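You operate a simulated robot arm through the tools that you are given. There is no shell and no other tool.

You are at the controls of a simulated robot arm. One attempt, no reset.

Task
Run both green-banded nuts down; where one sticks, take it off and hang the red bracket on that bolt.
Fine: the nut you take off goes in the grey tray; the other stays on by its full height; leave the bolts on the long plate.

Only the result counts: the job must be done as asked and must still hold three seconds after the hand-in. Knocking over, shifting, dropping, spilling or breaking anything else fails it.

Robot
A 7-joint arm with a two-finger parallel gripper, fixed in place. Base frame: the origin is on the floor under the middle of its stand, x ahead of it, y to its left, z up. Lengths are in mm, angles in rad, forces in N, time in s.
It reaches about 1112 mm from its shoulder. Its first joint turns from -2.897 to 2.897 rad. Payload 3.43 kg.
The tool frame sits at the grasp point between the pads (the TCP): z along the fingers, y along the line on which they close. The tips reach 34 mm beyond it. Largest opening 128 mm; finger width 24, thickness 12; the body of the gripper, 48 by 130 mm, starts 96 mm behind the TCP.
Orientation is told as [roll, pitch, yaw] about the base's x, y, z axes, in that order, counted from this pose: with the fingers straight down and closing along the base's y, the tool's x points along the base's -x, its y along +y and its z along -z.

Tools
- The arm moves only by the tool drive_tool. Its argument "moves" is a list of rows, each an object (a shift or turn left out is 0, a gripper value left out holds the last) with "claw": the closure, from 0 (fully open) to 1 (shut); "delta_pos": the shift along the tool's x, y, z in mm, a list of three; "rot": the turn, a rotation vector about the tool's x, y, z in rad, a list of three. In form: [{"claw": claw, "delta_pos": [tx, ty, tz], "rot": [rx, ry, rz]}, ...]. A call has 1 to 20 rows; each row shifts and turns the commanded pose from where the row before left it, along the tool's axes as they then stand. Each row takes 0.2 s and may step no farther than 50 mm and 0.15 rad from the row before; otherwise, or with a gripper value out of range, the whole call is refused. A pose out of reach is approached as far as the arm can. The call stops where the force on the tool passes 40 N (or 10 N more than at its start, if that is more) or the arm is blocked; 0.2 s more then pass. Each finger travels about 153 mm/s and halts on what it meets, pressing with about 45 N; the grip force reading is that of the motor and also rises with nothing between the fingers. The clock runs only during rows and for 0.2 s after the last one: add rows that do not move to give the fingers time. The reply holds the time, the measured pose of the TCP, the force on the tool along the base axes, the opening and the grip force, in the units named above and with some noise, with the torque about the TCP (base axes, N m) and any sound that the robot's microphone picked up, and new pictures: "pictures" is both (left out), scene, wrist or none.
- Cameras (640 x 400 px; columns grow to the right, rows downward): "scene" is fixed at [49.3, 649.2, 1581.2]; the picture's right is [-0.45, -0.90, 0.00], its down [-0.65, 0.33, -0.68] and it looks along [0.61, -0.30, -0.73] (base axes); focal length 356 px, centre (320, 200). "wrist" rides on the gripper at [76, -11, -160] in the tool frame; the picture's right is [0.15, 0.99, 0.00], its down [-0.88, 0.13, -0.46] and it looks along [-0.45, 0.07, 0.89] (tool axes); focal length 234 px, centre (320, 200). There is no depth. A picture from a camera that has moved, and an enlarged one, comes with that camera's place and axes in the base frame and with its lens.
- inspect(camera, box): a new picture of the part [left, top, right, bottom] of that camera's present view, enlarged. It takes no simulated time.
- close_job(): hands the job in; it is judged then, once.

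Places have to be worked out from the pictures, the camera data and where the tool is seen. Open the gripper and draw the arm clear of the work before you hand the job in, unless the task says otherwise.

The tools are called after "Call:" by a JSON object that holds its "op" and its "data". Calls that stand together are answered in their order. drive_tool: Moves the arm, as the interface text tells. Its arguments: {"type":"object","properties":{"moves":{"type":"array"},"pictures":{"type":"string","enum":["both","scene","wrist","none"]}},"required":["moves"]} The other tools are called the same way: inspect (camera, box) takes an enlarged picture of a part of a camera's view; close_job () hands the job in.

At the start:

```text
time_s: 0.0
eef_pos: [436.6, 281.1, 1138.3]
tool_rot: [0.001, 0.003, -0.002]
wrist_force: [-0.5, 0.4, -0.2]
torque: [0.0, -0.01, 0.01]
gripper_width: 128.1
finger_force: 0.1
```

scene: 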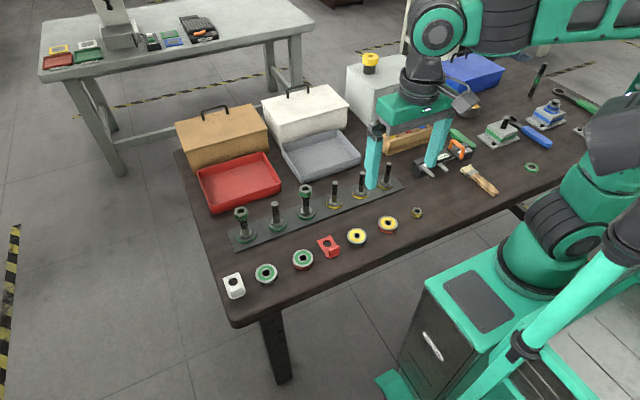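
wrist: 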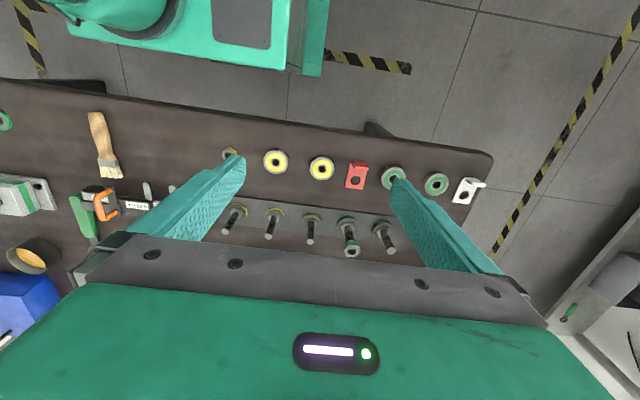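

I'll begin by looking closely at the bolt plate and the parts in front of it.

Call:
{"op": "inspect", "data": {"camera": "scene", "box": [210, 160, 430, 300]}}

Call:
{"op": "inspect", "data": {"camera": "wrist", "box": [200, 130, 500, 270]}}

Call:
{"op": "inspect", "data": {"camera": "scene", "box": [220, 180, 330, 250]}}

```text
2.86 times, centred on (320, 230) of scene
camera zoom: at [49.3, 649.2, 1581.2], right [-0.45, -0.9, 0.0], down [-0.65, 0.33, -0.68], along [0.61, -0.3, -0.73], focal length 1018 px, centre (320, 114)
```

zoom: 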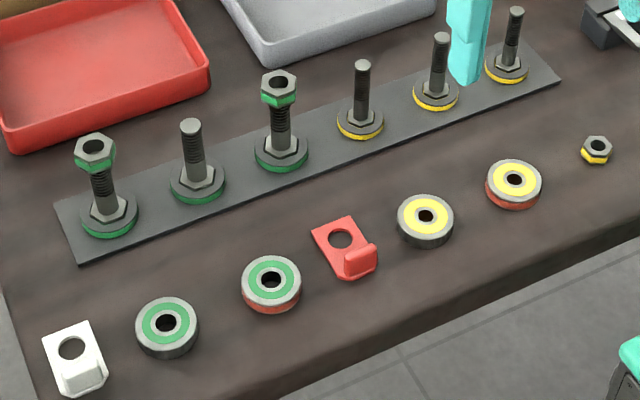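

```text
2.13 times, centred on (350, 200) of wrist
camera zoom: at [361.2, 270.2, 1298.3], right [-0.15, 0.99, 0.0], down [0.88, 0.13, 0.45], along [0.45, 0.07, -0.89], focal length 500 px, centre (256, 200)
```

zoom: 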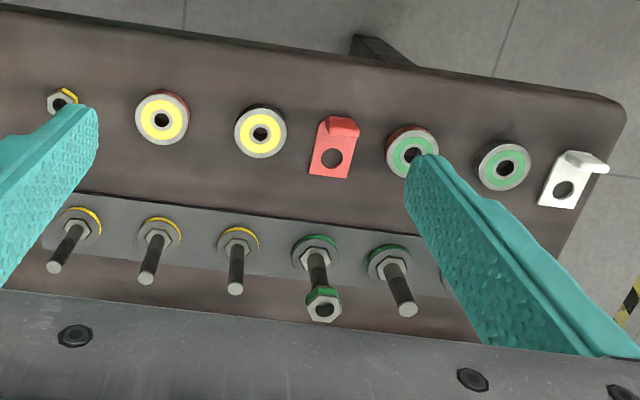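

```text
5.71 times, centred on (275, 215) of scene
camera zoom: at [49.3, 649.2, 1581.2], right [-0.45, -0.9, 0.0], down [-0.65, 0.33, -0.68], along [0.61, -0.3, -0.73], focal length 2035 px, centre (577, 114)
```

zoom: 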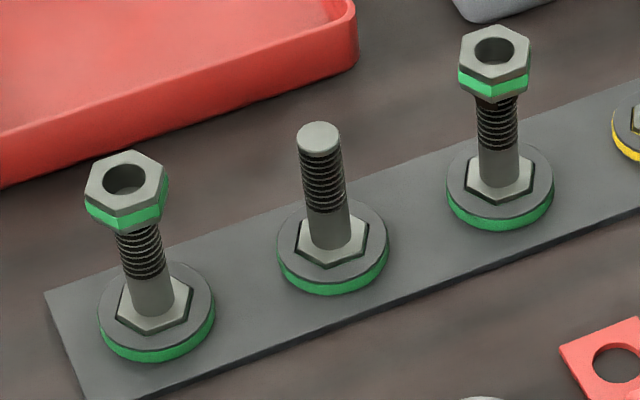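

Triangulating from both cameras, the two green-banded nuts stand on bolts 1 and 3, around (664, 564, 905) and (664, 384, 905). The bolt row runs along y with 90 mm spacing, and bolt 2 has no nut. I move to hover over nut 3 and look closer.

Call:
{"op": "drive_tool", "data": {"moves": [{"claw": 0.0, "delta_pos": [-45, 20, 0]}, {"delta_pos": [-45, 20, 0]}, {"delta_pos": [-45, 20, 0]}, {"delta_pos": [-46, 20, 10]}, {"delta_pos": [-40, 20, 20]}, {"delta_pos": [-6, 3, 40]}, {"claw": 0.4, "delta_pos": [0, 0, 40]}, {"delta_pos": [0, 0, 0]}, {"delta_pos": [0, 0, 0]}]}}

```text
refused: row 4 steps farther than a row can; nothing moved
```

Row 4 went over the 50 mm limit, so I resend the move with smaller steps.

Call:
{"op": "drive_tool", "data": {"moves": [{"claw": 0.0, "delta_pos": [-40, 18, 0]}, {"delta_pos": [-40, 18, 0]}, {"delta_pos": [-40, 18, 0]}, {"delta_pos": [-40, 18, 5]}, {"delta_pos": [-40, 18, 15]}, {"delta_pos": [-27, 13, 30]}, {"delta_pos": [0, 0, 30]}, {"claw": 0.4, "delta_pos": [0, 0, 30]}, {"delta_pos": [0, 0, 0]}, {"delta_pos": [0, 0, 0]}]}}

```text
time_s: 2.2
eef_pos: [653.3, 384.6, 1036.6]
tool_rot: [0.0, -0.012, -0.002]
wrist_force: [0.0, 0.2, -0.4]
torque: [0.02, 0.03, 0.01]
gripper_width: 77.0
finger_force: 0.1
camera wrist: at [573.8, 373.2, 1195.1], right [-0.15, 0.99, 0.0], down [0.88, 0.13, 0.47], along [0.46, 0.07, -0.88], focal length 234 px, centre (320, 200)
```

scene: 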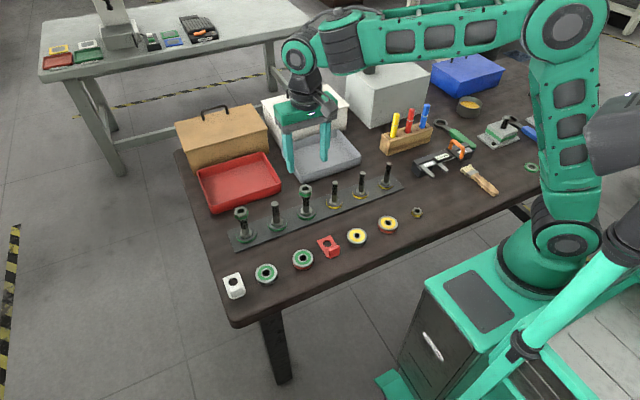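
wrist: 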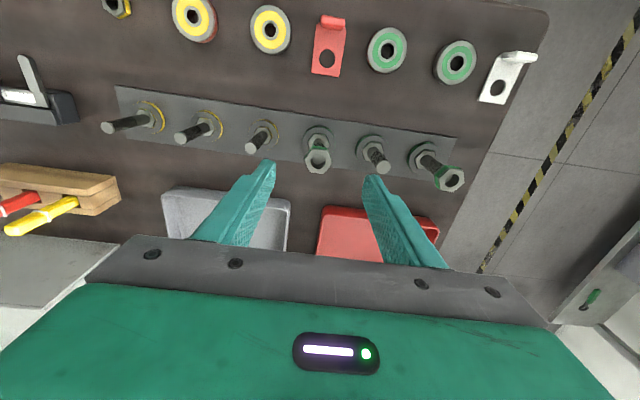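

The arm is still settling. I hold still for a moment to get an accurate pose, then measure nut 3.

Call:
{"op": "drive_tool", "data": {"moves": [{"delta_pos": [0, 0, 0]}, {"delta_pos": [0, 0, 0]}, {"delta_pos": [0, 0, 0]}], "pictures": "none"}}

Call:
{"op": "inspect", "data": {"camera": "wrist", "box": [260, 110, 500, 230]}}

Call:
{"op": "inspect", "data": {"camera": "scene", "box": [270, 80, 400, 230]}}

```text
time_s: 3.0
eef_pos: [650.3, 384.8, 1036.7]
tool_rot: [0.001, -0.012, -0.001]
wrist_force: [-0.1, 0.0, 0.5]
torque: [0.0, 0.01, 0.01]
gripper_width: 76.5
finger_force: 0.0
```

```text
2.67 times, centred on (380, 170) of wrist
camera zoom: at [573.7, 373.2, 1195.3], right [-0.15, 0.99, 0.0], down [0.88, 0.13, 0.47], along [0.46, 0.07, -0.88], focal length 624 px, centre (160, 280)
```

zoom: 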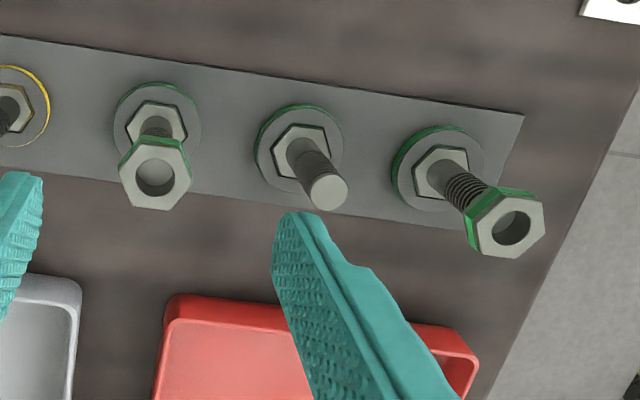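

```text
2.67 times, centred on (335, 155) of scene
camera zoom: at [49.3, 649.2, 1581.2], right [-0.45, -0.9, 0.0], down [-0.65, 0.33, -0.68], along [0.61, -0.3, -0.73], focal length 950 px, centre (280, 320)
```

zoom: 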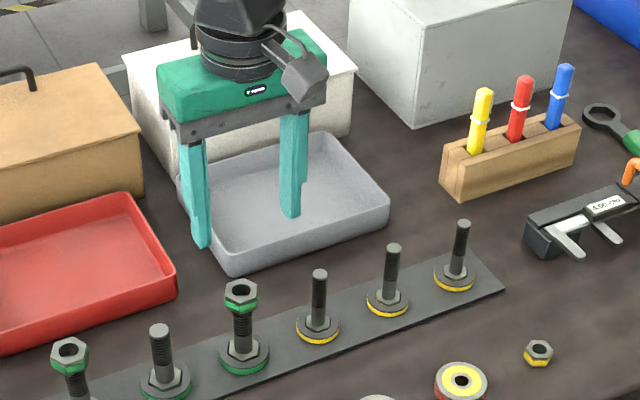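

The commanded x was about 663.6, but the arm sits at 650 with z about 8 mm high. I step down a little to see whether this is a reach limit at this height.

Call:
{"op": "drive_tool", "data": {"moves": [{"delta_pos": [0, 0, 20]}, {"delta_pos": [0, 0, 20]}, {"delta_pos": [0, 0, 0]}, {"delta_pos": [0, 0, 0]}], "pictures": "none"}}

```text
time_s: 4.0
eef_pos: [651.6, 384.8, 995.8]
tool_rot: [0.0, -0.011, -0.003]
wrist_force: [-0.3, 0.5, 0.0]
torque: [0.01, 0.0, -0.05]
gripper_width: 76.7
finger_force: 0.0
```

The step of 40 mm came out right, so the offset seems to be a constant following error. I correct by feedback and shift x by the missing amount.

Call:
{"op": "drive_tool", "data": {"moves": [{"delta_pos": [-6, 0, 0]}, {"delta_pos": [-6, 0, 0]}, {"delta_pos": [0, 0, 0]}, {"delta_pos": [0, 0, 0]}]}}

```text
time_s: 5.0
eef_pos: [664.0, 383.9, 996.2]
tool_rot: [0.0, -0.013, -0.001]
wrist_force: [-0.3, 0.7, 0.3]
torque: [0.0, -0.01, 0.04]
gripper_width: 76.8
finger_force: 0.0
camera wrist: at [586.0, 372.9, 1155.6], right [-0.15, 0.99, 0.0], down [0.88, 0.13, 0.47], along [0.46, 0.07, -0.88], focal length 234 px, centre (320, 200)
```

scene: 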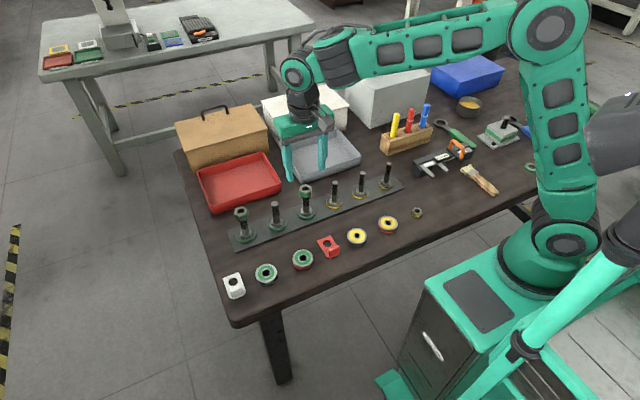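
wrist: 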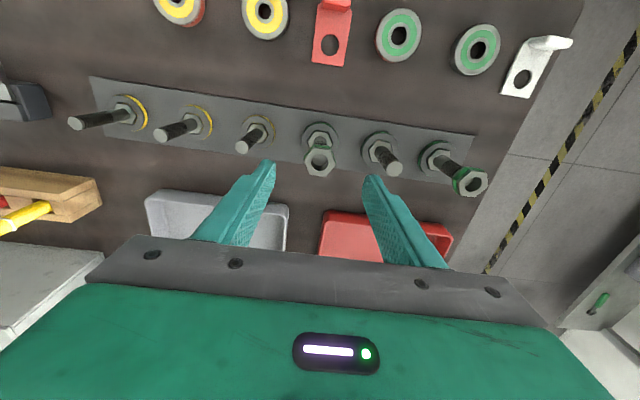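

Alignment looks close. Let me zoom in to check the nut's centre against the projected tool axis.

Call:
{"op": "inspect", "data": {"camera": "wrist", "box": [260, 110, 380, 190]}}

Call:
{"op": "inspect", "data": {"camera": "scene", "box": [260, 120, 380, 240]}}

```text
5.00 times, centred on (320, 150) of wrist
camera zoom: at [586.0, 372.9, 1155.6], right [-0.15, 0.99, 0.0], down [0.88, 0.13, 0.47], along [0.46, 0.07, -0.88], focal length 1171 px, centre (320, 450)
```

zoom: 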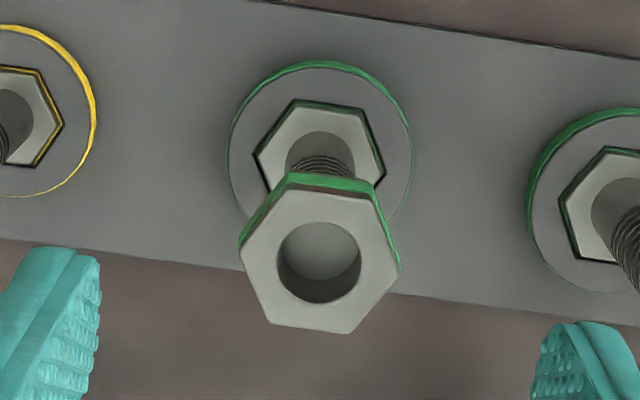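

```text
3.33 times, centred on (320, 180) of scene
camera zoom: at [49.3, 649.2, 1581.2], right [-0.45, -0.9, 0.0], down [-0.65, 0.33, -0.68], along [0.61, -0.3, -0.73], focal length 1187 px, centre (320, 267)
```

zoom: 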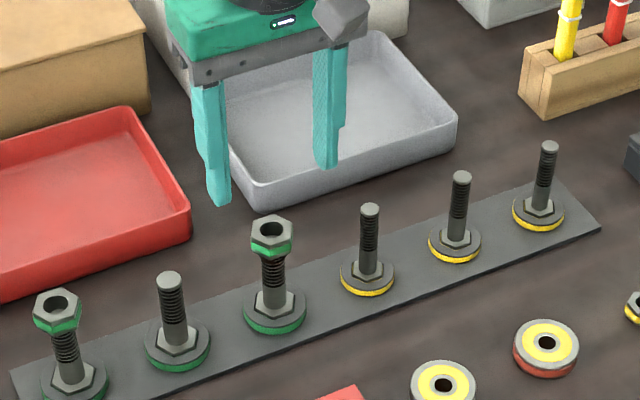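

Refining the camera axes puts nut 3 nearer (670, 385), with its corners on ±y and flats 30° off. I now probe how far the wrist can turn counter-clockwise, so each tightening stroke can be long.

Call:
{"op": "drive_tool", "data": {"moves": [{"delta_pos": [-6, 1, 0]}, {"rot": [0, 0, -0.15]}, {"rot": [0, 0, -0.15]}, {"rot": [0, 0, -0.15]}, {"rot": [0, 0, -0.15]}, {"rot": [0, 0, -0.15]}, {"rot": [0, 0, -0.15]}, {"rot": [0, 0, -0.15]}, {"rot": [0, 0, -0.15]}, {"rot": [0, 0, -0.15]}, {"rot": [0, 0, -0.15]}, {"rot": [0, 0, -0.15]}, {"rot": [0, 0, -0.15]}, {"rot": [0, 0, -0.15]}, {"rot": [0, 0, 0]}, {"rot": [0, 0, 0]}]}}

```text
time_s: 8.4
eef_pos: [668.7, 385.3, 996.9]
tool_rot: [-0.011, 0.005, 1.951]
wrist_force: [0.2, -0.7, 0.4]
torque: [-0.02, 0.02, 0.02]
gripper_width: 76.8
finger_force: 0.1
camera wrist: at [706.1, 318.9, 1156.7], right [-0.87, -0.5, -0.01], down [-0.45, 0.77, 0.45], along [-0.22, 0.4, -0.89], focal length 234 px, centre (320, 200)
```

scene: 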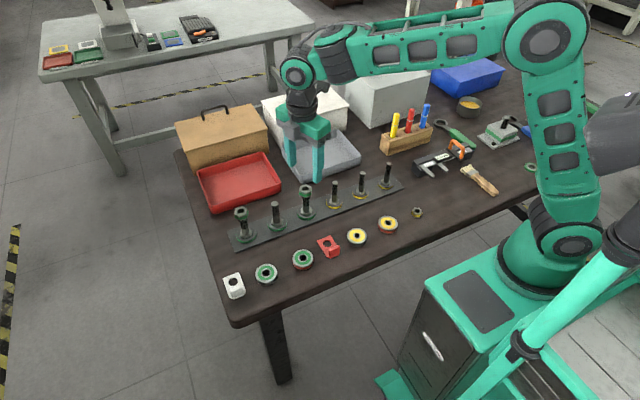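
wrist: 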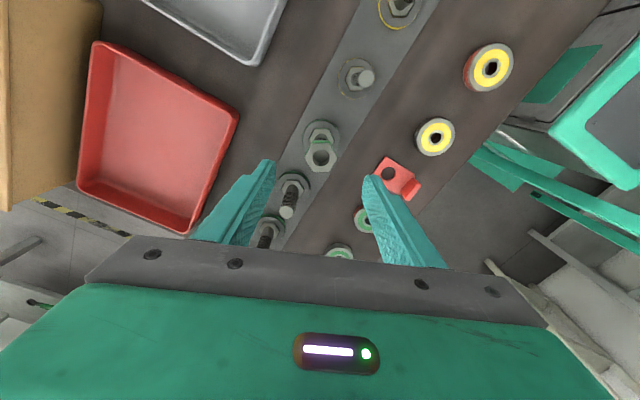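

Rotation to yaw 1.95 works fine, and a small constant tilt of about 0.012 rad shows. I remove the tilt and keep turning to find the limit, heading for flat-aligned yaws (2.618, 3.665).

Call:
{"op": "drive_tool", "data": {"moves": [{"rot": [-0.011, -0.0044, 0]}, {"rot": [0, 0, -0.15]}, {"rot": [0, 0, -0.15]}, {"rot": [0, 0, -0.15]}, {"rot": [0, 0, -0.15]}, {"rot": [0, 0, -0.067]}, {"rot": [0, 0, 0]}, {"rot": [0, 0, 0]}]}}

```text
time_s: 10.2
eef_pos: [670.2, 386.0, 996.7]
tool_rot: [0.001, -0.002, 2.614]
wrist_force: [0.1, -0.5, -0.6]
torque: [0.01, 0.02, -0.02]
gripper_width: 76.9
finger_force: 0.0
camera wrist: at [741.0, 356.6, 1156.5], right [-0.37, -0.93, 0.0], down [-0.83, 0.33, 0.46], along [-0.42, 0.17, -0.89], focal length 234 px, centre (320, 200)
```

scene: 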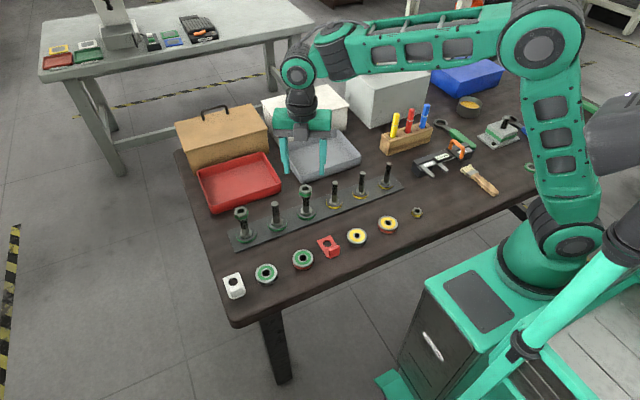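
wrist: 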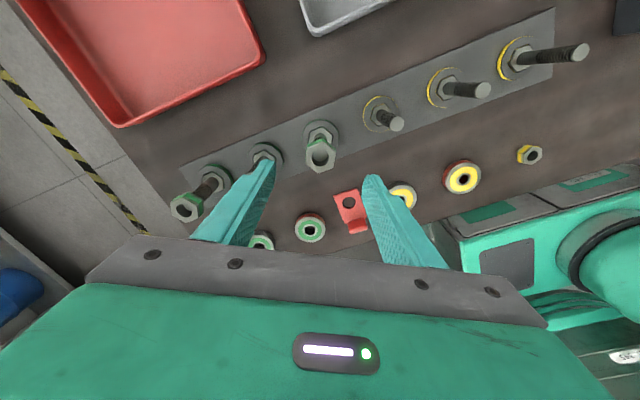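

Yaw is 2.614 and the tool is nearly vertical. This opposite-side view gives a second bearing on the nut, so I zoom in.

Call:
{"op": "inspect", "data": {"camera": "wrist", "box": [260, 110, 380, 190]}}

```text
5.00 times, centred on (320, 150) of wrist
camera zoom: at [741.0, 356.6, 1156.5], right [-0.37, -0.93, 0.0], down [-0.83, 0.33, 0.46], along [-0.42, 0.17, -0.89], focal length 1171 px, centre (320, 450)
```

zoom: 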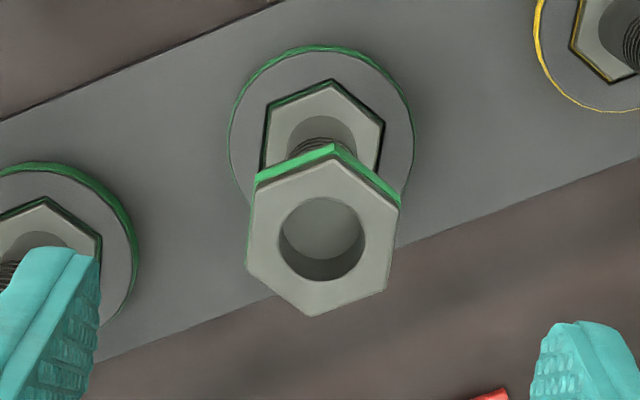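

The nut is centred under the tool to within about 1 mm and its flats face the fingers at this yaw. I descend so the pads surround the nut (TCP about 900), without closing yet.

Call:
{"op": "drive_tool", "data": {"moves": [{"delta_pos": [0, 0.9, 25]}, {"delta_pos": [0, 0, 25]}, {"delta_pos": [0, 0, 25]}, {"delta_pos": [0, 0, 21]}, {"delta_pos": [0, 0, 0]}, {"delta_pos": [0, 0, 0]}]}}

```text
time_s: 11.6
eef_pos: [670.0, 383.8, 899.4]
tool_rot: [0.0, 0.0, 2.615]
wrist_force: [0.6, 0.2, -0.1]
torque: [0.0, -0.02, -0.02]
gripper_width: 76.9
finger_force: 0.1
camera wrist: at [740.6, 355.3, 1059.5], right [-0.37, -0.93, 0.0], down [-0.83, 0.33, 0.46], along [-0.42, 0.17, -0.89], focal length 234 px, centre (320, 200)
```

scene: 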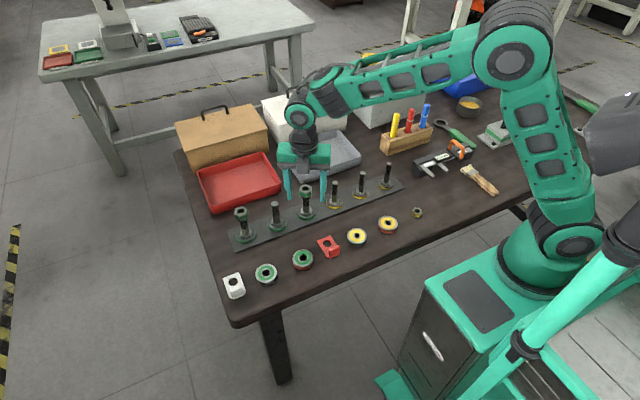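
wrist: 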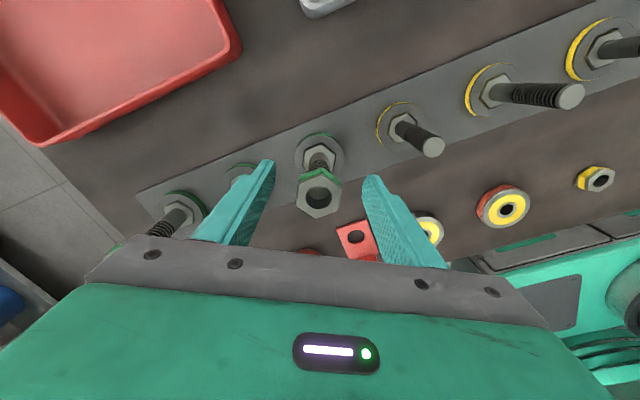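

Call:
{"op": "inspect", "data": {"camera": "wrist", "box": [260, 120, 380, 220]}}

Call:
{"op": "inspect", "data": {"camera": "scene", "box": [270, 130, 350, 230]}}

```text
4.00 times, centred on (320, 170) of wrist
camera zoom: at [740.6, 355.3, 1059.5], right [-0.37, -0.93, 0.0], down [-0.83, 0.33, 0.46], along [-0.42, 0.17, -0.89], focal length 937 px, centre (320, 320)
```

zoom: 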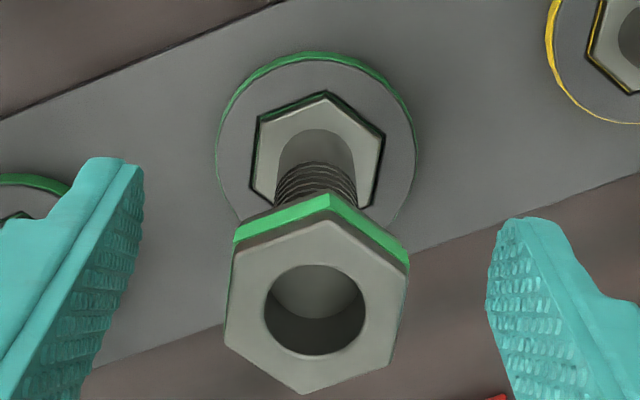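

```text
4.00 times, centred on (310, 180) of scene
camera zoom: at [49.3, 649.2, 1581.2], right [-0.45, -0.9, 0.0], down [-0.65, 0.33, -0.68], along [0.61, -0.3, -0.73], focal length 1424 px, centre (360, 280)
```

zoom: 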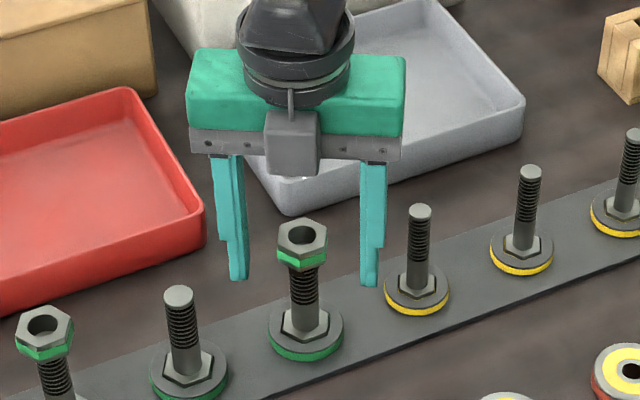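

The nut top projects exactly where expected for z≈905, with the bolt end about 12 mm below it inside the bore. I close the fingers on the flats.

Call:
{"op": "drive_tool", "data": {"moves": [{"claw": 0.6}, {"claw": 0.7}, {"claw": 0.8}, {"claw": 1.0}, {"claw": 1.0}, {"claw": 1.0}]}}

```text
time_s: 13.0
eef_pos: [670.7, 384.2, 900.0]
tool_rot: [0.001, -0.002, 2.613]
wrist_force: [1.4, 0.9, 0.9]
torque: [0.05, -0.04, 0.03]
gripper_width: 31.7
finger_force: 45.1
camera wrist: at [740.7, 355.4, 1059.8], right [-0.37, -0.93, 0.0], down [-0.83, 0.33, 0.46], along [-0.42, 0.17, -0.89], focal length 234 px, centre (320, 200)
```

scene: 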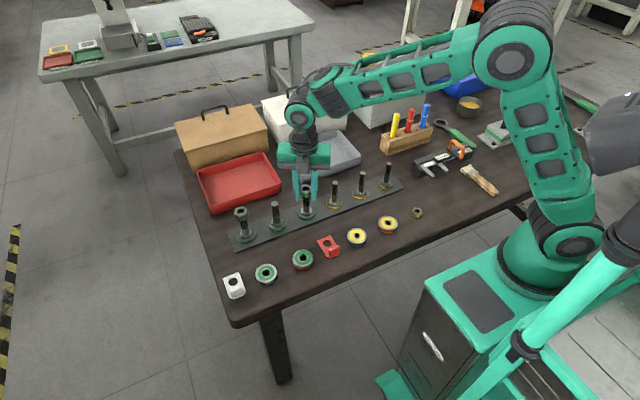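
wrist: 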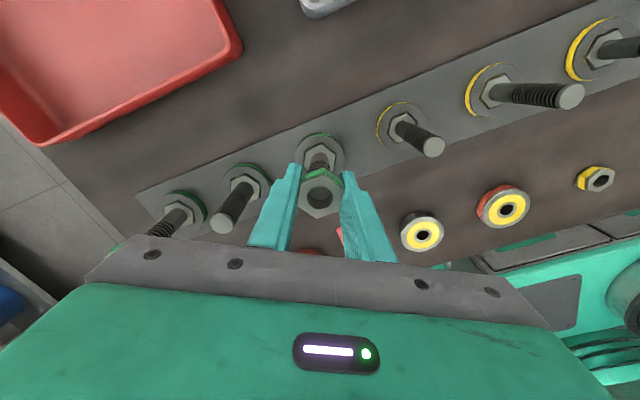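

It's gripped at 31.7 mm with low side forces. I turn clockwise a little (0.45 rad) and read the torque and vertical force.

Call:
{"op": "drive_tool", "data": {"moves": [{"rot": [0, 0, 0.15]}, {"rot": [0, 0, 0.15]}, {"rot": [0, 0, 0.15]}, {"rot": [0, 0, 0]}], "pictures": "none"}}

```text
time_s: 14.0
eef_pos: [670.3, 383.9, 899.4]
tool_rot: [0.001, -0.001, 2.165]
wrist_force: [0.5, 0.2, -3.9]
torque: [0.02, -0.1, 0.01]
gripper_width: 31.9
finger_force: 45.1
```

Turning goes with little torque, and a slight downward pull (-3.9 N) shows the nut is descending. I continue to turn while watching the force.

Call:
{"op": "drive_tool", "data": {"moves": [{"rot": [0, 0, 0.15]}, {"rot": [0, 0, 0.15]}, {"rot": [0, 0, 0.15]}, {"rot": [0, 0, 0.15]}, {"rot": [0, 0, 0.15]}, {"rot": [0, 0, 0.15]}, {"rot": [0, 0, 0.15]}, {"rot": [0, 0, 0]}], "pictures": "wrist"}}

```text
time_s: 15.8
eef_pos: [669.9, 384.1, 901.4]
tool_rot: [-0.002, -0.001, 1.114]
wrist_force: [2.6, -1.4, 3.6]
torque: [-0.07, -0.23, 0.67]
gripper_width: 35.0
finger_force: 44.9
camera wrist: at [645.9, 311.3, 1061.3], right [-0.95, 0.31, 0.0], down [0.27, 0.85, 0.46], along [0.14, 0.43, -0.89], focal length 234 px, centre (320, 200)
```

wrist: 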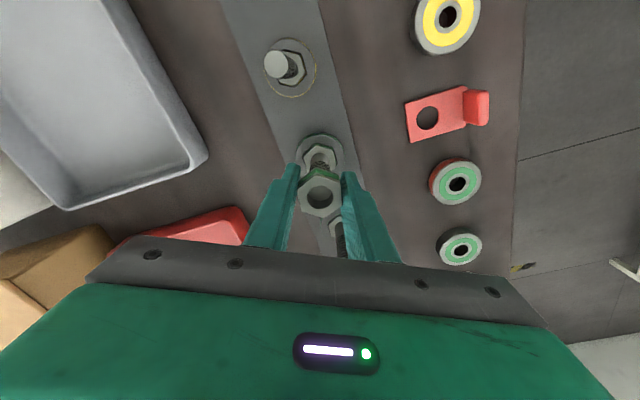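

The grip has widened to 35 mm with 0.67 N·m resisting, so the nut is slipping in the fingers. It may have stuck, so I take a close look.

Call:
{"op": "inspect", "data": {"camera": "wrist", "box": [260, 110, 380, 230]}}

Call:
{"op": "inspect", "data": {"camera": "scene", "box": [270, 150, 350, 230]}}

```text
3.33 times, centred on (320, 170) of wrist
camera zoom: at [645.9, 311.3, 1061.3], right [-0.95, 0.31, 0.0], down [0.27, 0.85, 0.46], along [0.14, 0.43, -0.89], focal length 781 px, centre (320, 300)
```

zoom: 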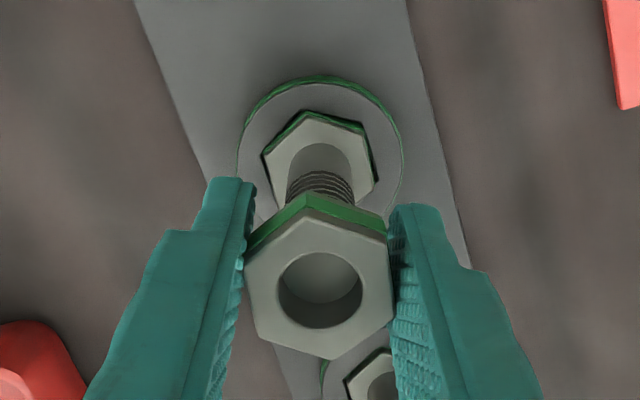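

```text
5.00 times, centred on (310, 190) of scene
camera zoom: at [49.3, 649.2, 1581.2], right [-0.45, -0.9, 0.0], down [-0.65, 0.33, -0.68], along [0.61, -0.3, -0.73], focal length 1781 px, centre (370, 250)
```

zoom: 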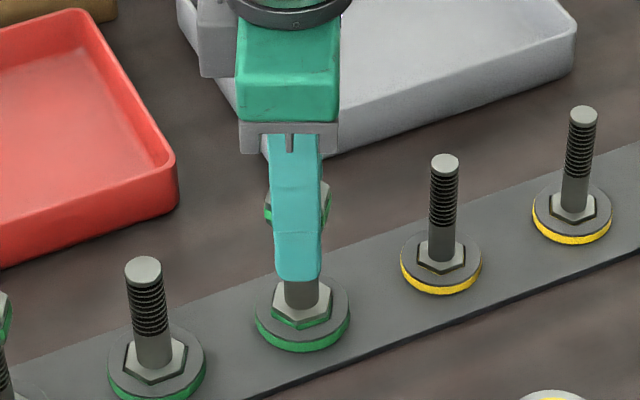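

The nut has lagged about 13° behind the fingers: it turned roughly 1.27 rad and then jammed. To confirm, I open, realign with the flats (yaw about 1.34), regrip and try once more.

Call:
{"op": "drive_tool", "data": {"moves": [{"claw": 0.6}, {"claw": 0.6, "rot": [0, 0, -0.113]}, {"rot": [0, 0, -0.113]}, {"claw": 0.6}, {"claw": 0.8}, {"claw": 1.0}, {"claw": 1.0}], "pictures": "wrist"}}

```text
time_s: 17.4
eef_pos: [668.3, 384.9, 901.6]
tool_rot: [-0.001, 0.002, 1.34]
wrist_force: [0.6, -1.3, 0.1]
torque: [-0.08, -0.06, 0.08]
gripper_width: 32.4
finger_force: 44.7
camera wrist: at [663.1, 307.7, 1060.9], right [-1.0, 0.08, 0.0], down [0.07, 0.89, 0.46], along [0.04, 0.45, -0.89], focal length 234 px, centre (320, 200)
```

wrist: 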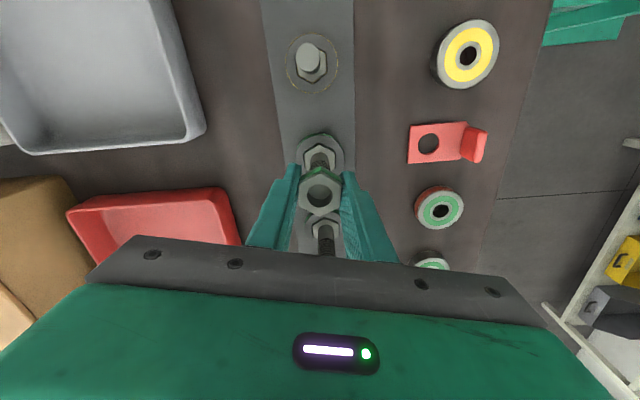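

Regripped at 32.4 mm and nearly aligned. I try the clockwise turn again in small steps.

Call:
{"op": "drive_tool", "data": {"moves": [{"rot": [0, 0, 0.1]}, {"rot": [0, 0, 0.1]}, {"rot": [0, 0, 0]}], "pictures": "wrist"}}

Call:
{"op": "inspect", "data": {"camera": "wrist", "box": [260, 110, 380, 230]}}

```text
time_s: 18.2
eef_pos: [669.9, 384.8, 901.0]
tool_rot: [0.0, -0.002, 1.141]
wrist_force: [4.3, 0.2, 3.5]
torque: [0.02, -0.12, 0.72]
gripper_width: 34.8
finger_force: 45.3
camera wrist: at [647.9, 310.9, 1060.8], right [-0.96, 0.28, 0.0], down [0.25, 0.85, 0.46], along [0.13, 0.44, -0.89], focal length 234 px, centre (320, 200)
```

wrist: 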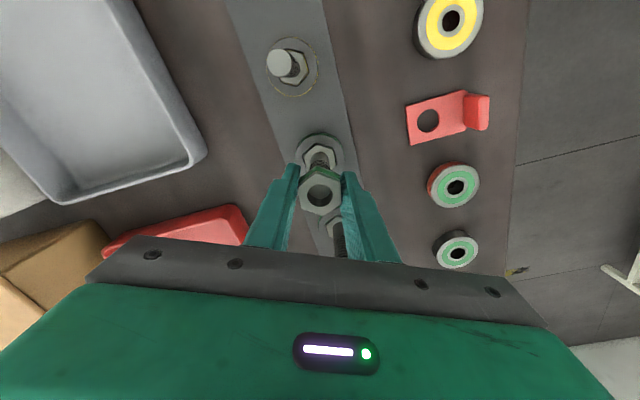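

```text
3.33 times, centred on (320, 170) of wrist
camera zoom: at [647.9, 310.9, 1060.8], right [-0.96, 0.28, 0.0], down [0.25, 0.85, 0.46], along [0.13, 0.44, -0.89], focal length 781 px, centre (320, 300)
```

zoom: 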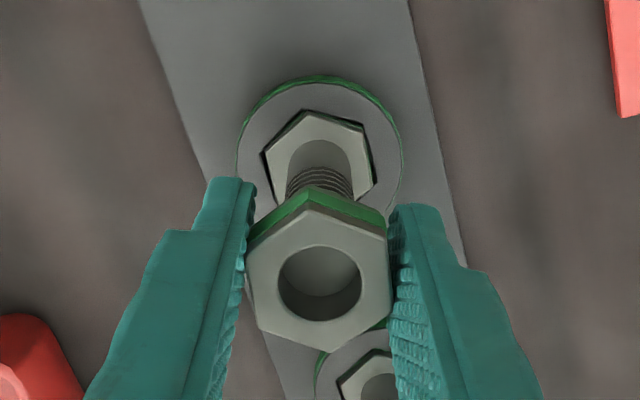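

The nut jams again at the same angle (0.72 N·m), so bolt 3 looks like the sticky one. Before undoing it I release, lift clear, and check that nut 1 runs freely for comparison.

Call:
{"op": "drive_tool", "data": {"moves": [{"claw": 0.4}, {"claw": 0.4}, {"claw": 0.4, "delta_pos": [0, 0, -20]}, {"delta_pos": [0, 0, -25]}, {"delta_pos": [0, 0, -25]}, {"delta_pos": [0, 0, -25]}, {"delta_pos": [0, 0, 0]}]}}

Call:
{"op": "inspect", "data": {"camera": "wrist", "box": [280, 120, 360, 190]}}

Call:
{"op": "inspect", "data": {"camera": "scene", "box": [270, 170, 350, 230]}}

Call:
{"op": "inspect", "data": {"camera": "scene", "box": [205, 190, 285, 250]}}

```text
time_s: 19.8
eef_pos: [669.6, 383.9, 996.3]
tool_rot: [-0.001, 0.0, 1.142]
wrist_force: [0.2, 1.1, -1.2]
torque: [-0.01, 0.01, -0.04]
gripper_width: 77.1
finger_force: 0.2
camera wrist: at [647.5, 310.8, 1156.0], right [-0.96, 0.28, 0.0], down [0.25, 0.85, 0.46], along [0.13, 0.44, -0.89], focal length 234 px, centre (320, 200)
```

scene: 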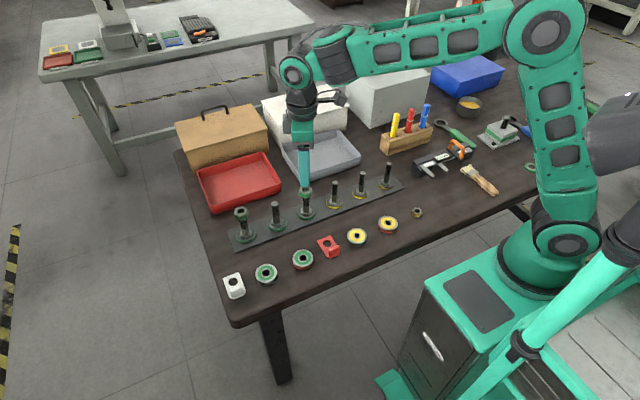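
wrist: 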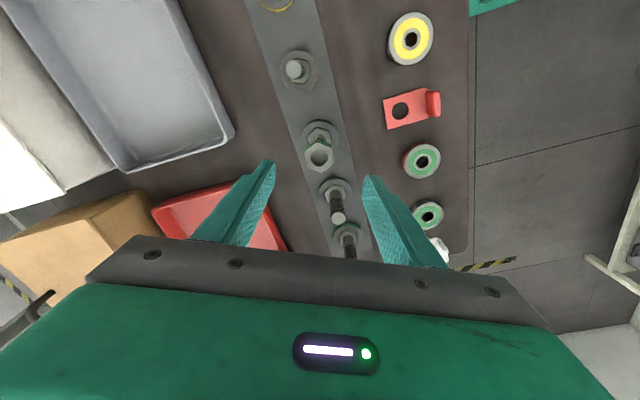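

```text
5.71 times, centred on (320, 155) of wrist
camera zoom: at [647.5, 310.8, 1156.0], right [-0.96, 0.28, 0.0], down [0.25, 0.85, 0.46], along [0.13, 0.44, -0.89], focal length 1338 px, centre (320, 457)
```

zoom: 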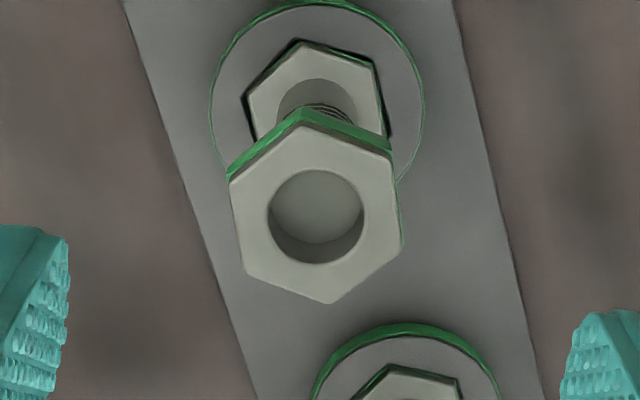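

```text
6.67 times, centred on (310, 200) of scene
camera zoom: at [49.3, 649.2, 1581.2], right [-0.45, -0.9, 0.0], down [-0.65, 0.33, -0.68], along [0.61, -0.3, -0.73], focal length 2374 px, centre (387, 200)
```

zoom: 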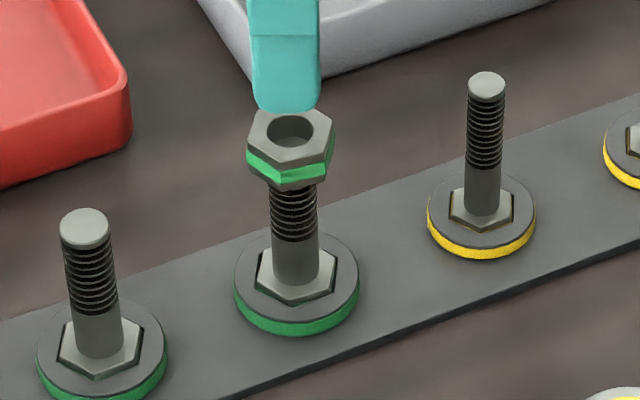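

```text
6.67 times, centred on (245, 220) of scene
camera zoom: at [49.3, 649.2, 1581.2], right [-0.45, -0.9, 0.0], down [-0.65, 0.33, -0.68], along [0.61, -0.3, -0.73], focal length 2374 px, centre (820, 67)
```

zoom: 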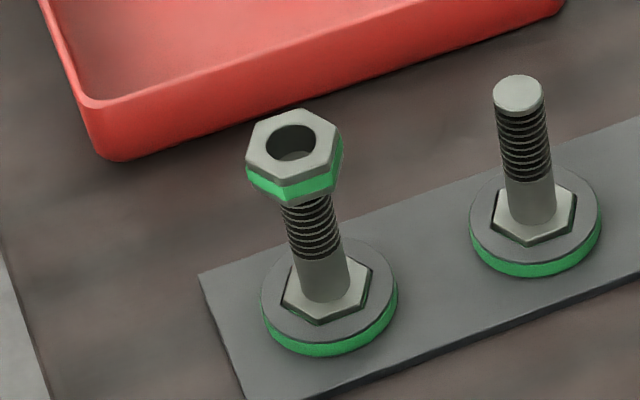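

Nut 3 went down only about 3 mm before jamming. I carry the open gripper over to nut 1 at about (670, 565) and turn the wrist back counter-clockwise to get a long stroke.

Call:
{"op": "drive_tool", "data": {"moves": [{"delta_pos": [-41.2, 18.8, 0]}, {"delta_pos": [-41.2, 18.8, 0]}, {"delta_pos": [-41.2, 18.8, 0]}, {"delta_pos": [-41.2, 18.8, 0]}, {"rot": [0, 0, -0.15]}, {"rot": [0, 0, -0.15]}, {"rot": [0, 0, -0.15]}, {"rot": [0, 0, -0.15]}, {"rot": [0, 0, -0.15]}, {"rot": [0, 0, -0.15]}, {"rot": [0, 0, -0.15]}, {"rot": [0, 0, -0.15]}, {"rot": [0, 0, -0.15]}, {"rot": [0, 0, -0.126]}, {"rot": [0, 0, 0]}, {"rot": [0, 0, 0]}]}}

Call:
{"op": "inspect", "data": {"camera": "wrist", "box": [260, 110, 380, 190]}}

```text
time_s: 23.2
eef_pos: [671.1, 566.3, 995.1]
tool_rot: [0.001, -0.002, 2.617]
wrist_force: [0.2, 0.2, 0.7]
torque: [0.03, 0.03, -0.02]
gripper_width: 76.7
finger_force: 0.1
camera wrist: at [741.4, 537.6, 1156.0], right [-0.37, -0.93, 0.0], down [-0.83, 0.33, 0.46], along [-0.42, 0.17, -0.89], focal length 234 px, centre (320, 200)
```

scene: 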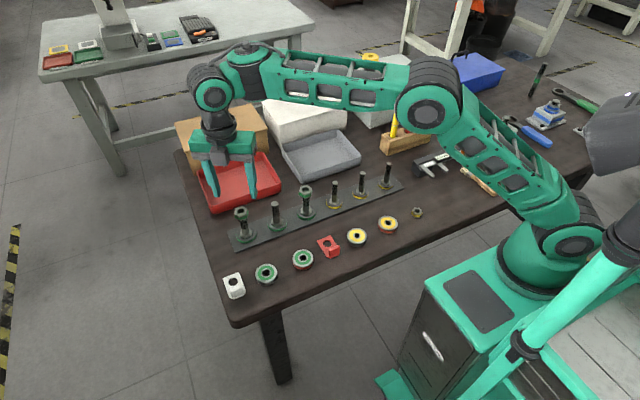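
wrist: 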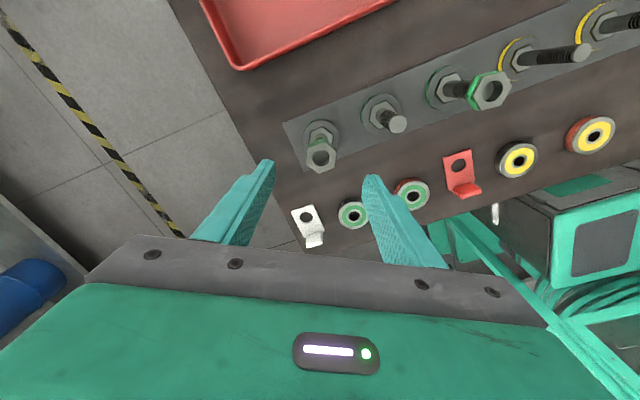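

```text
5.00 times, centred on (320, 150) of wrist
camera zoom: at [741.4, 537.6, 1156.0], right [-0.37, -0.93, 0.0], down [-0.83, 0.33, 0.46], along [-0.42, 0.17, -0.89], focal length 1171 px, centre (320, 450)
```

zoom: 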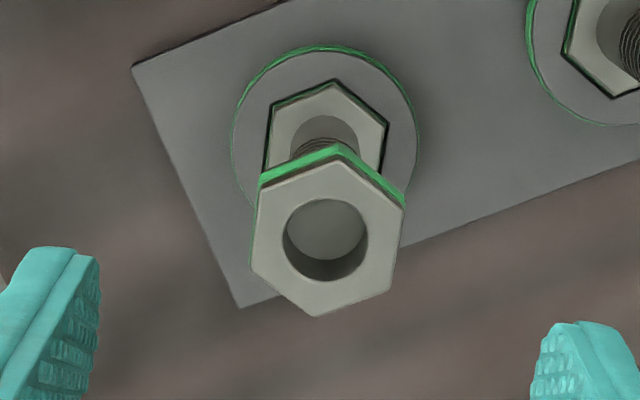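

Nut 1 is in the same orientation, offset about 1.8 mm in tool y. I centre on it, descend to about 900 and grip.

Call:
{"op": "drive_tool", "data": {"moves": [{"delta_pos": [0, 1.8, 20]}, {"delta_pos": [0, 0, 25]}, {"delta_pos": [0, 0, 25]}, {"delta_pos": [0, 0, 25]}, {"delta_pos": [0, 0, 0]}, {"claw": 0.6}, {"claw": 0.7}, {"claw": 0.8}, {"claw": 1.0}, {"claw": 1.0}, {"claw": 1.0}]}}

Call:
{"op": "inspect", "data": {"camera": "wrist", "box": [260, 120, 380, 220]}}

```text
time_s: 25.6
eef_pos: [668.9, 563.3, 900.9]
tool_rot: [0.0, -0.002, 2.618]
wrist_force: [0.3, 0.5, -1.0]
torque: [0.02, 0.0, 0.0]
gripper_width: 31.6
finger_force: 45.3
camera wrist: at [740.4, 536.0, 1061.3], right [-0.37, -0.93, 0.0], down [-0.83, 0.33, 0.46], along [-0.42, 0.17, -0.89], focal length 234 px, centre (320, 200)
```

scene: 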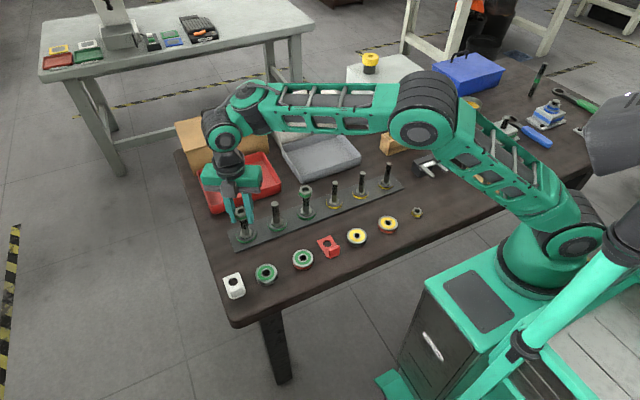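
wrist: 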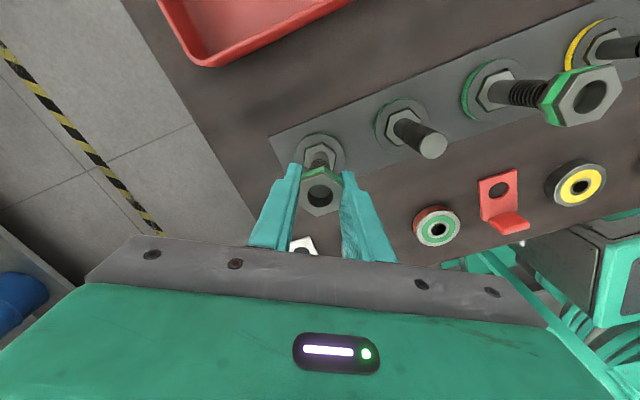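

```text
4.00 times, centred on (320, 170) of wrist
camera zoom: at [740.4, 536.0, 1061.3], right [-0.37, -0.93, 0.0], down [-0.83, 0.33, 0.46], along [-0.42, 0.17, -0.89], focal length 937 px, centre (320, 320)
```

zoom: 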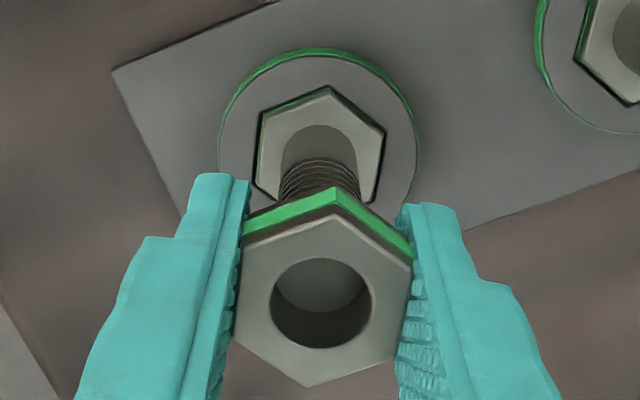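

Nut 1 is gripped squarely at 31.6 mm. I turn clockwise 0.6 rad and check the readings.

Call:
{"op": "drive_tool", "data": {"moves": [{"rot": [0, 0, 0.15]}, {"rot": [0, 0, 0.15]}, {"rot": [0, 0, 0.15]}, {"rot": [0, 0, 0.15]}, {"rot": [0, 0, 0]}], "pictures": "none"}}

```text
time_s: 26.8
eef_pos: [670.2, 564.7, 900.8]
tool_rot: [0.0, -0.002, 2.016]
wrist_force: [3.8, 6.1, -6.0]
torque: [0.62, -0.27, 0.03]
gripper_width: 31.3
finger_force: 45.0
```

It turns with almost no axial torque (0.03); the vertical pull is -6 N. I continue another 0.75 rad with a slight downward follow.

Call:
{"op": "drive_tool", "data": {"moves": [{"rot": [0, 0, 0.15], "delta_pos": [0, 0, 0.3]}, {"rot": [0, 0, 0.15], "delta_pos": [0, 0, 0.3]}, {"rot": [0, 0, 0.15], "delta_pos": [0, 0, 0.3]}, {"rot": [0, 0, 0.15], "delta_pos": [0, 0, 0.3]}, {"rot": [0, 0, 0.15], "delta_pos": [0, 0, 0.3]}, {"rot": [0, 0, 0]}], "pictures": "none"}}

```text
time_s: 28.2
eef_pos: [669.2, 564.8, 898.6]
tool_rot: [0.001, -0.001, 1.265]
wrist_force: [6.2, 10.9, -4.4]
torque: [0.93, -0.5, 0.06]
gripper_width: 31.3
finger_force: 44.8
```

It is past the angle where nut 3 jammed and still free (0.06 N·m). I ease the side load by shifting slightly and carry on turning.

Call:
{"op": "drive_tool", "data": {"moves": [{"delta_pos": [-1.5, -0.2, 0]}, {"rot": [0, 0, 0.15], "delta_pos": [0, 0, 0.3]}, {"rot": [0, 0, 0.15], "delta_pos": [0, 0, 0.3]}, {"rot": [0, 0, 0.15], "delta_pos": [0, 0, 0.3]}, {"rot": [0, 0, 0.15], "delta_pos": [0, 0, 0.3]}, {"rot": [0, 0, 0.15], "delta_pos": [0, 0, 0.3]}, {"rot": [0, 0, 0.15], "delta_pos": [0, 0, 0.3]}, {"rot": [0, 0, 0]}], "pictures": "wrist"}}

Call:
{"op": "inspect", "data": {"camera": "wrist", "box": [260, 120, 380, 220]}}

Call:
{"op": "inspect", "data": {"camera": "scene", "box": [205, 190, 285, 250]}}

```text
time_s: 30.0
eef_pos: [670.6, 566.8, 896.4]
tool_rot: [-0.001, 0.0, 0.364]
wrist_force: [6.2, -0.6, -4.2]
torque: [-0.01, -0.46, 0.05]
gripper_width: 31.5
finger_force: 45.2
camera wrist: at [602.9, 527.7, 1057.0], right [-0.49, 0.87, 0.0], down [0.78, 0.44, 0.46], along [0.4, 0.22, -0.89], focal length 234 px, centre (320, 200)
```

wrist: 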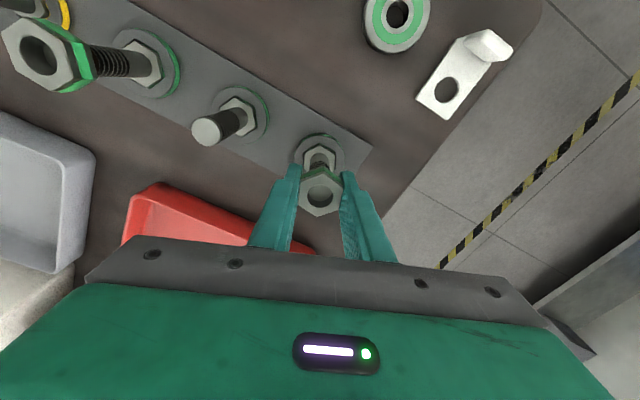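

```text
4.00 times, centred on (320, 170) of wrist
camera zoom: at [602.9, 527.7, 1057.0], right [-0.49, 0.87, 0.0], down [0.78, 0.44, 0.46], along [0.4, 0.22, -0.89], focal length 937 px, centre (320, 320)
```

zoom: 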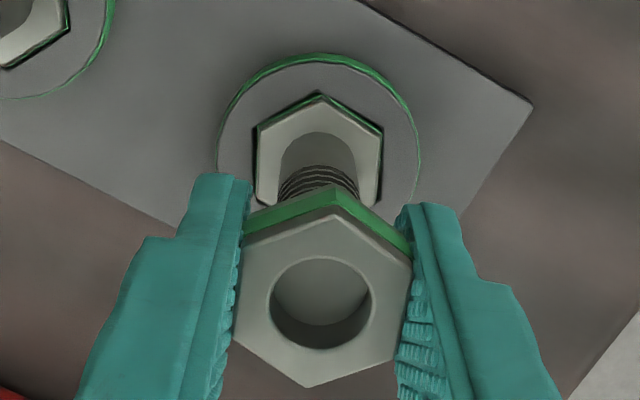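

```text
6.67 times, centred on (245, 220) of scene
camera zoom: at [49.3, 649.2, 1581.2], right [-0.45, -0.9, 0.0], down [-0.65, 0.33, -0.68], along [0.61, -0.3, -0.73], focal length 2374 px, centre (820, 67)
```

zoom: 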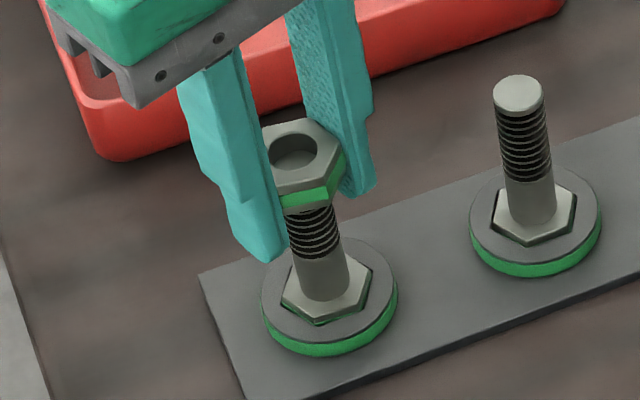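

Nut 1 keeps running freely. It went down about 4.7 mm in 2.25 rad (lead about 13 mm/turn), so bolt 3 is the one that sticks. I keep turning nut 1 down.

Call:
{"op": "drive_tool", "data": {"moves": [{"rot": [0, 0, 0.15], "delta_pos": [0, 0, 0.31]}, {"rot": [0, 0, 0.15], "delta_pos": [0, 0, 0.31]}, {"rot": [0, 0, 0.15], "delta_pos": [0, 0, 0.31]}, {"rot": [0, 0, 0.15], "delta_pos": [0, 0, 0.31]}, {"rot": [0, 0, 0.15], "delta_pos": [0, 0, 0.31]}, {"rot": [0, 0, 0.15], "delta_pos": [0, 0, 0.31]}, {"rot": [0, 0, 0.15], "delta_pos": [0, 0, 0.31]}, {"rot": [0, 0, 0.15], "delta_pos": [0, 0, 0.31]}, {"rot": [0, 0, 0]}], "pictures": "wrist"}}

```text
time_s: 32.0
eef_pos: [670.3, 565.9, 894.2]
tool_rot: [0.0, -0.001, -0.836]
wrist_force: [5.8, -7.6, -3.9]
torque: [-0.55, -0.48, 0.04]
gripper_width: 31.3
finger_force: 45.5
camera wrist: at [610.7, 614.0, 1054.8], right [0.63, 0.77, 0.0], down [0.69, -0.56, 0.46], along [0.35, -0.29, -0.89], focal length 234 px, centre (320, 200)
```

wrist: 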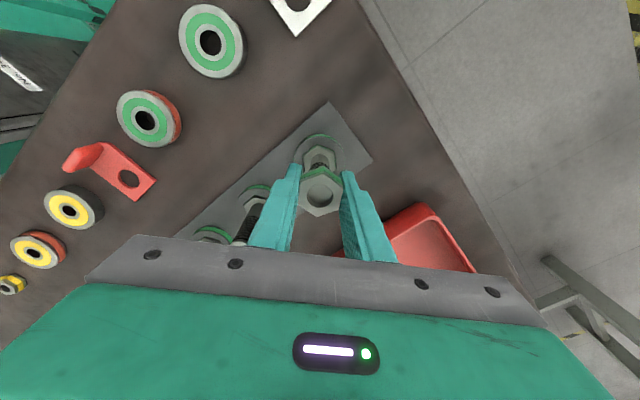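

It's still free at yaw -0.84, with TCP z down to 894.2. I keep going and watch for the wrist limit.

Call:
{"op": "drive_tool", "data": {"moves": [{"rot": [0, 0, 0.15], "delta_pos": [0, 0, 0.31]}, {"rot": [0, 0, 0.15], "delta_pos": [0, 0, 0.31]}, {"rot": [0, 0, 0.15], "delta_pos": [0, 0, 0.31]}, {"rot": [0, 0, 0.15], "delta_pos": [0, 0, 0.31]}, {"rot": [0, 0, 0.15], "delta_pos": [0, 0, 0.31]}, {"rot": [0, 0, 0]}], "pictures": "wrist"}}

```text
time_s: 33.4
eef_pos: [669.8, 566.1, 893.2]
tool_rot: [0.001, 0.001, -1.583]
wrist_force: [3.5, -12.0, -4.5]
torque: [-0.88, -0.34, 0.02]
gripper_width: 31.3
finger_force: 44.9
camera wrist: at [659.3, 641.7, 1053.6], right [0.99, 0.13, 0.0], down [0.12, -0.88, 0.46], along [0.06, -0.45, -0.89], focal length 234 px, centre (320, 200)
```

wrist: 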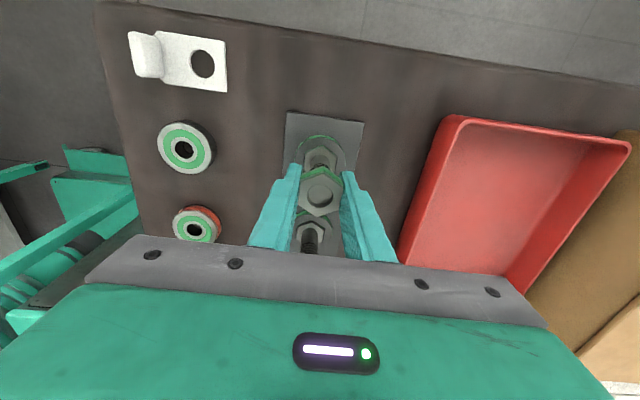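

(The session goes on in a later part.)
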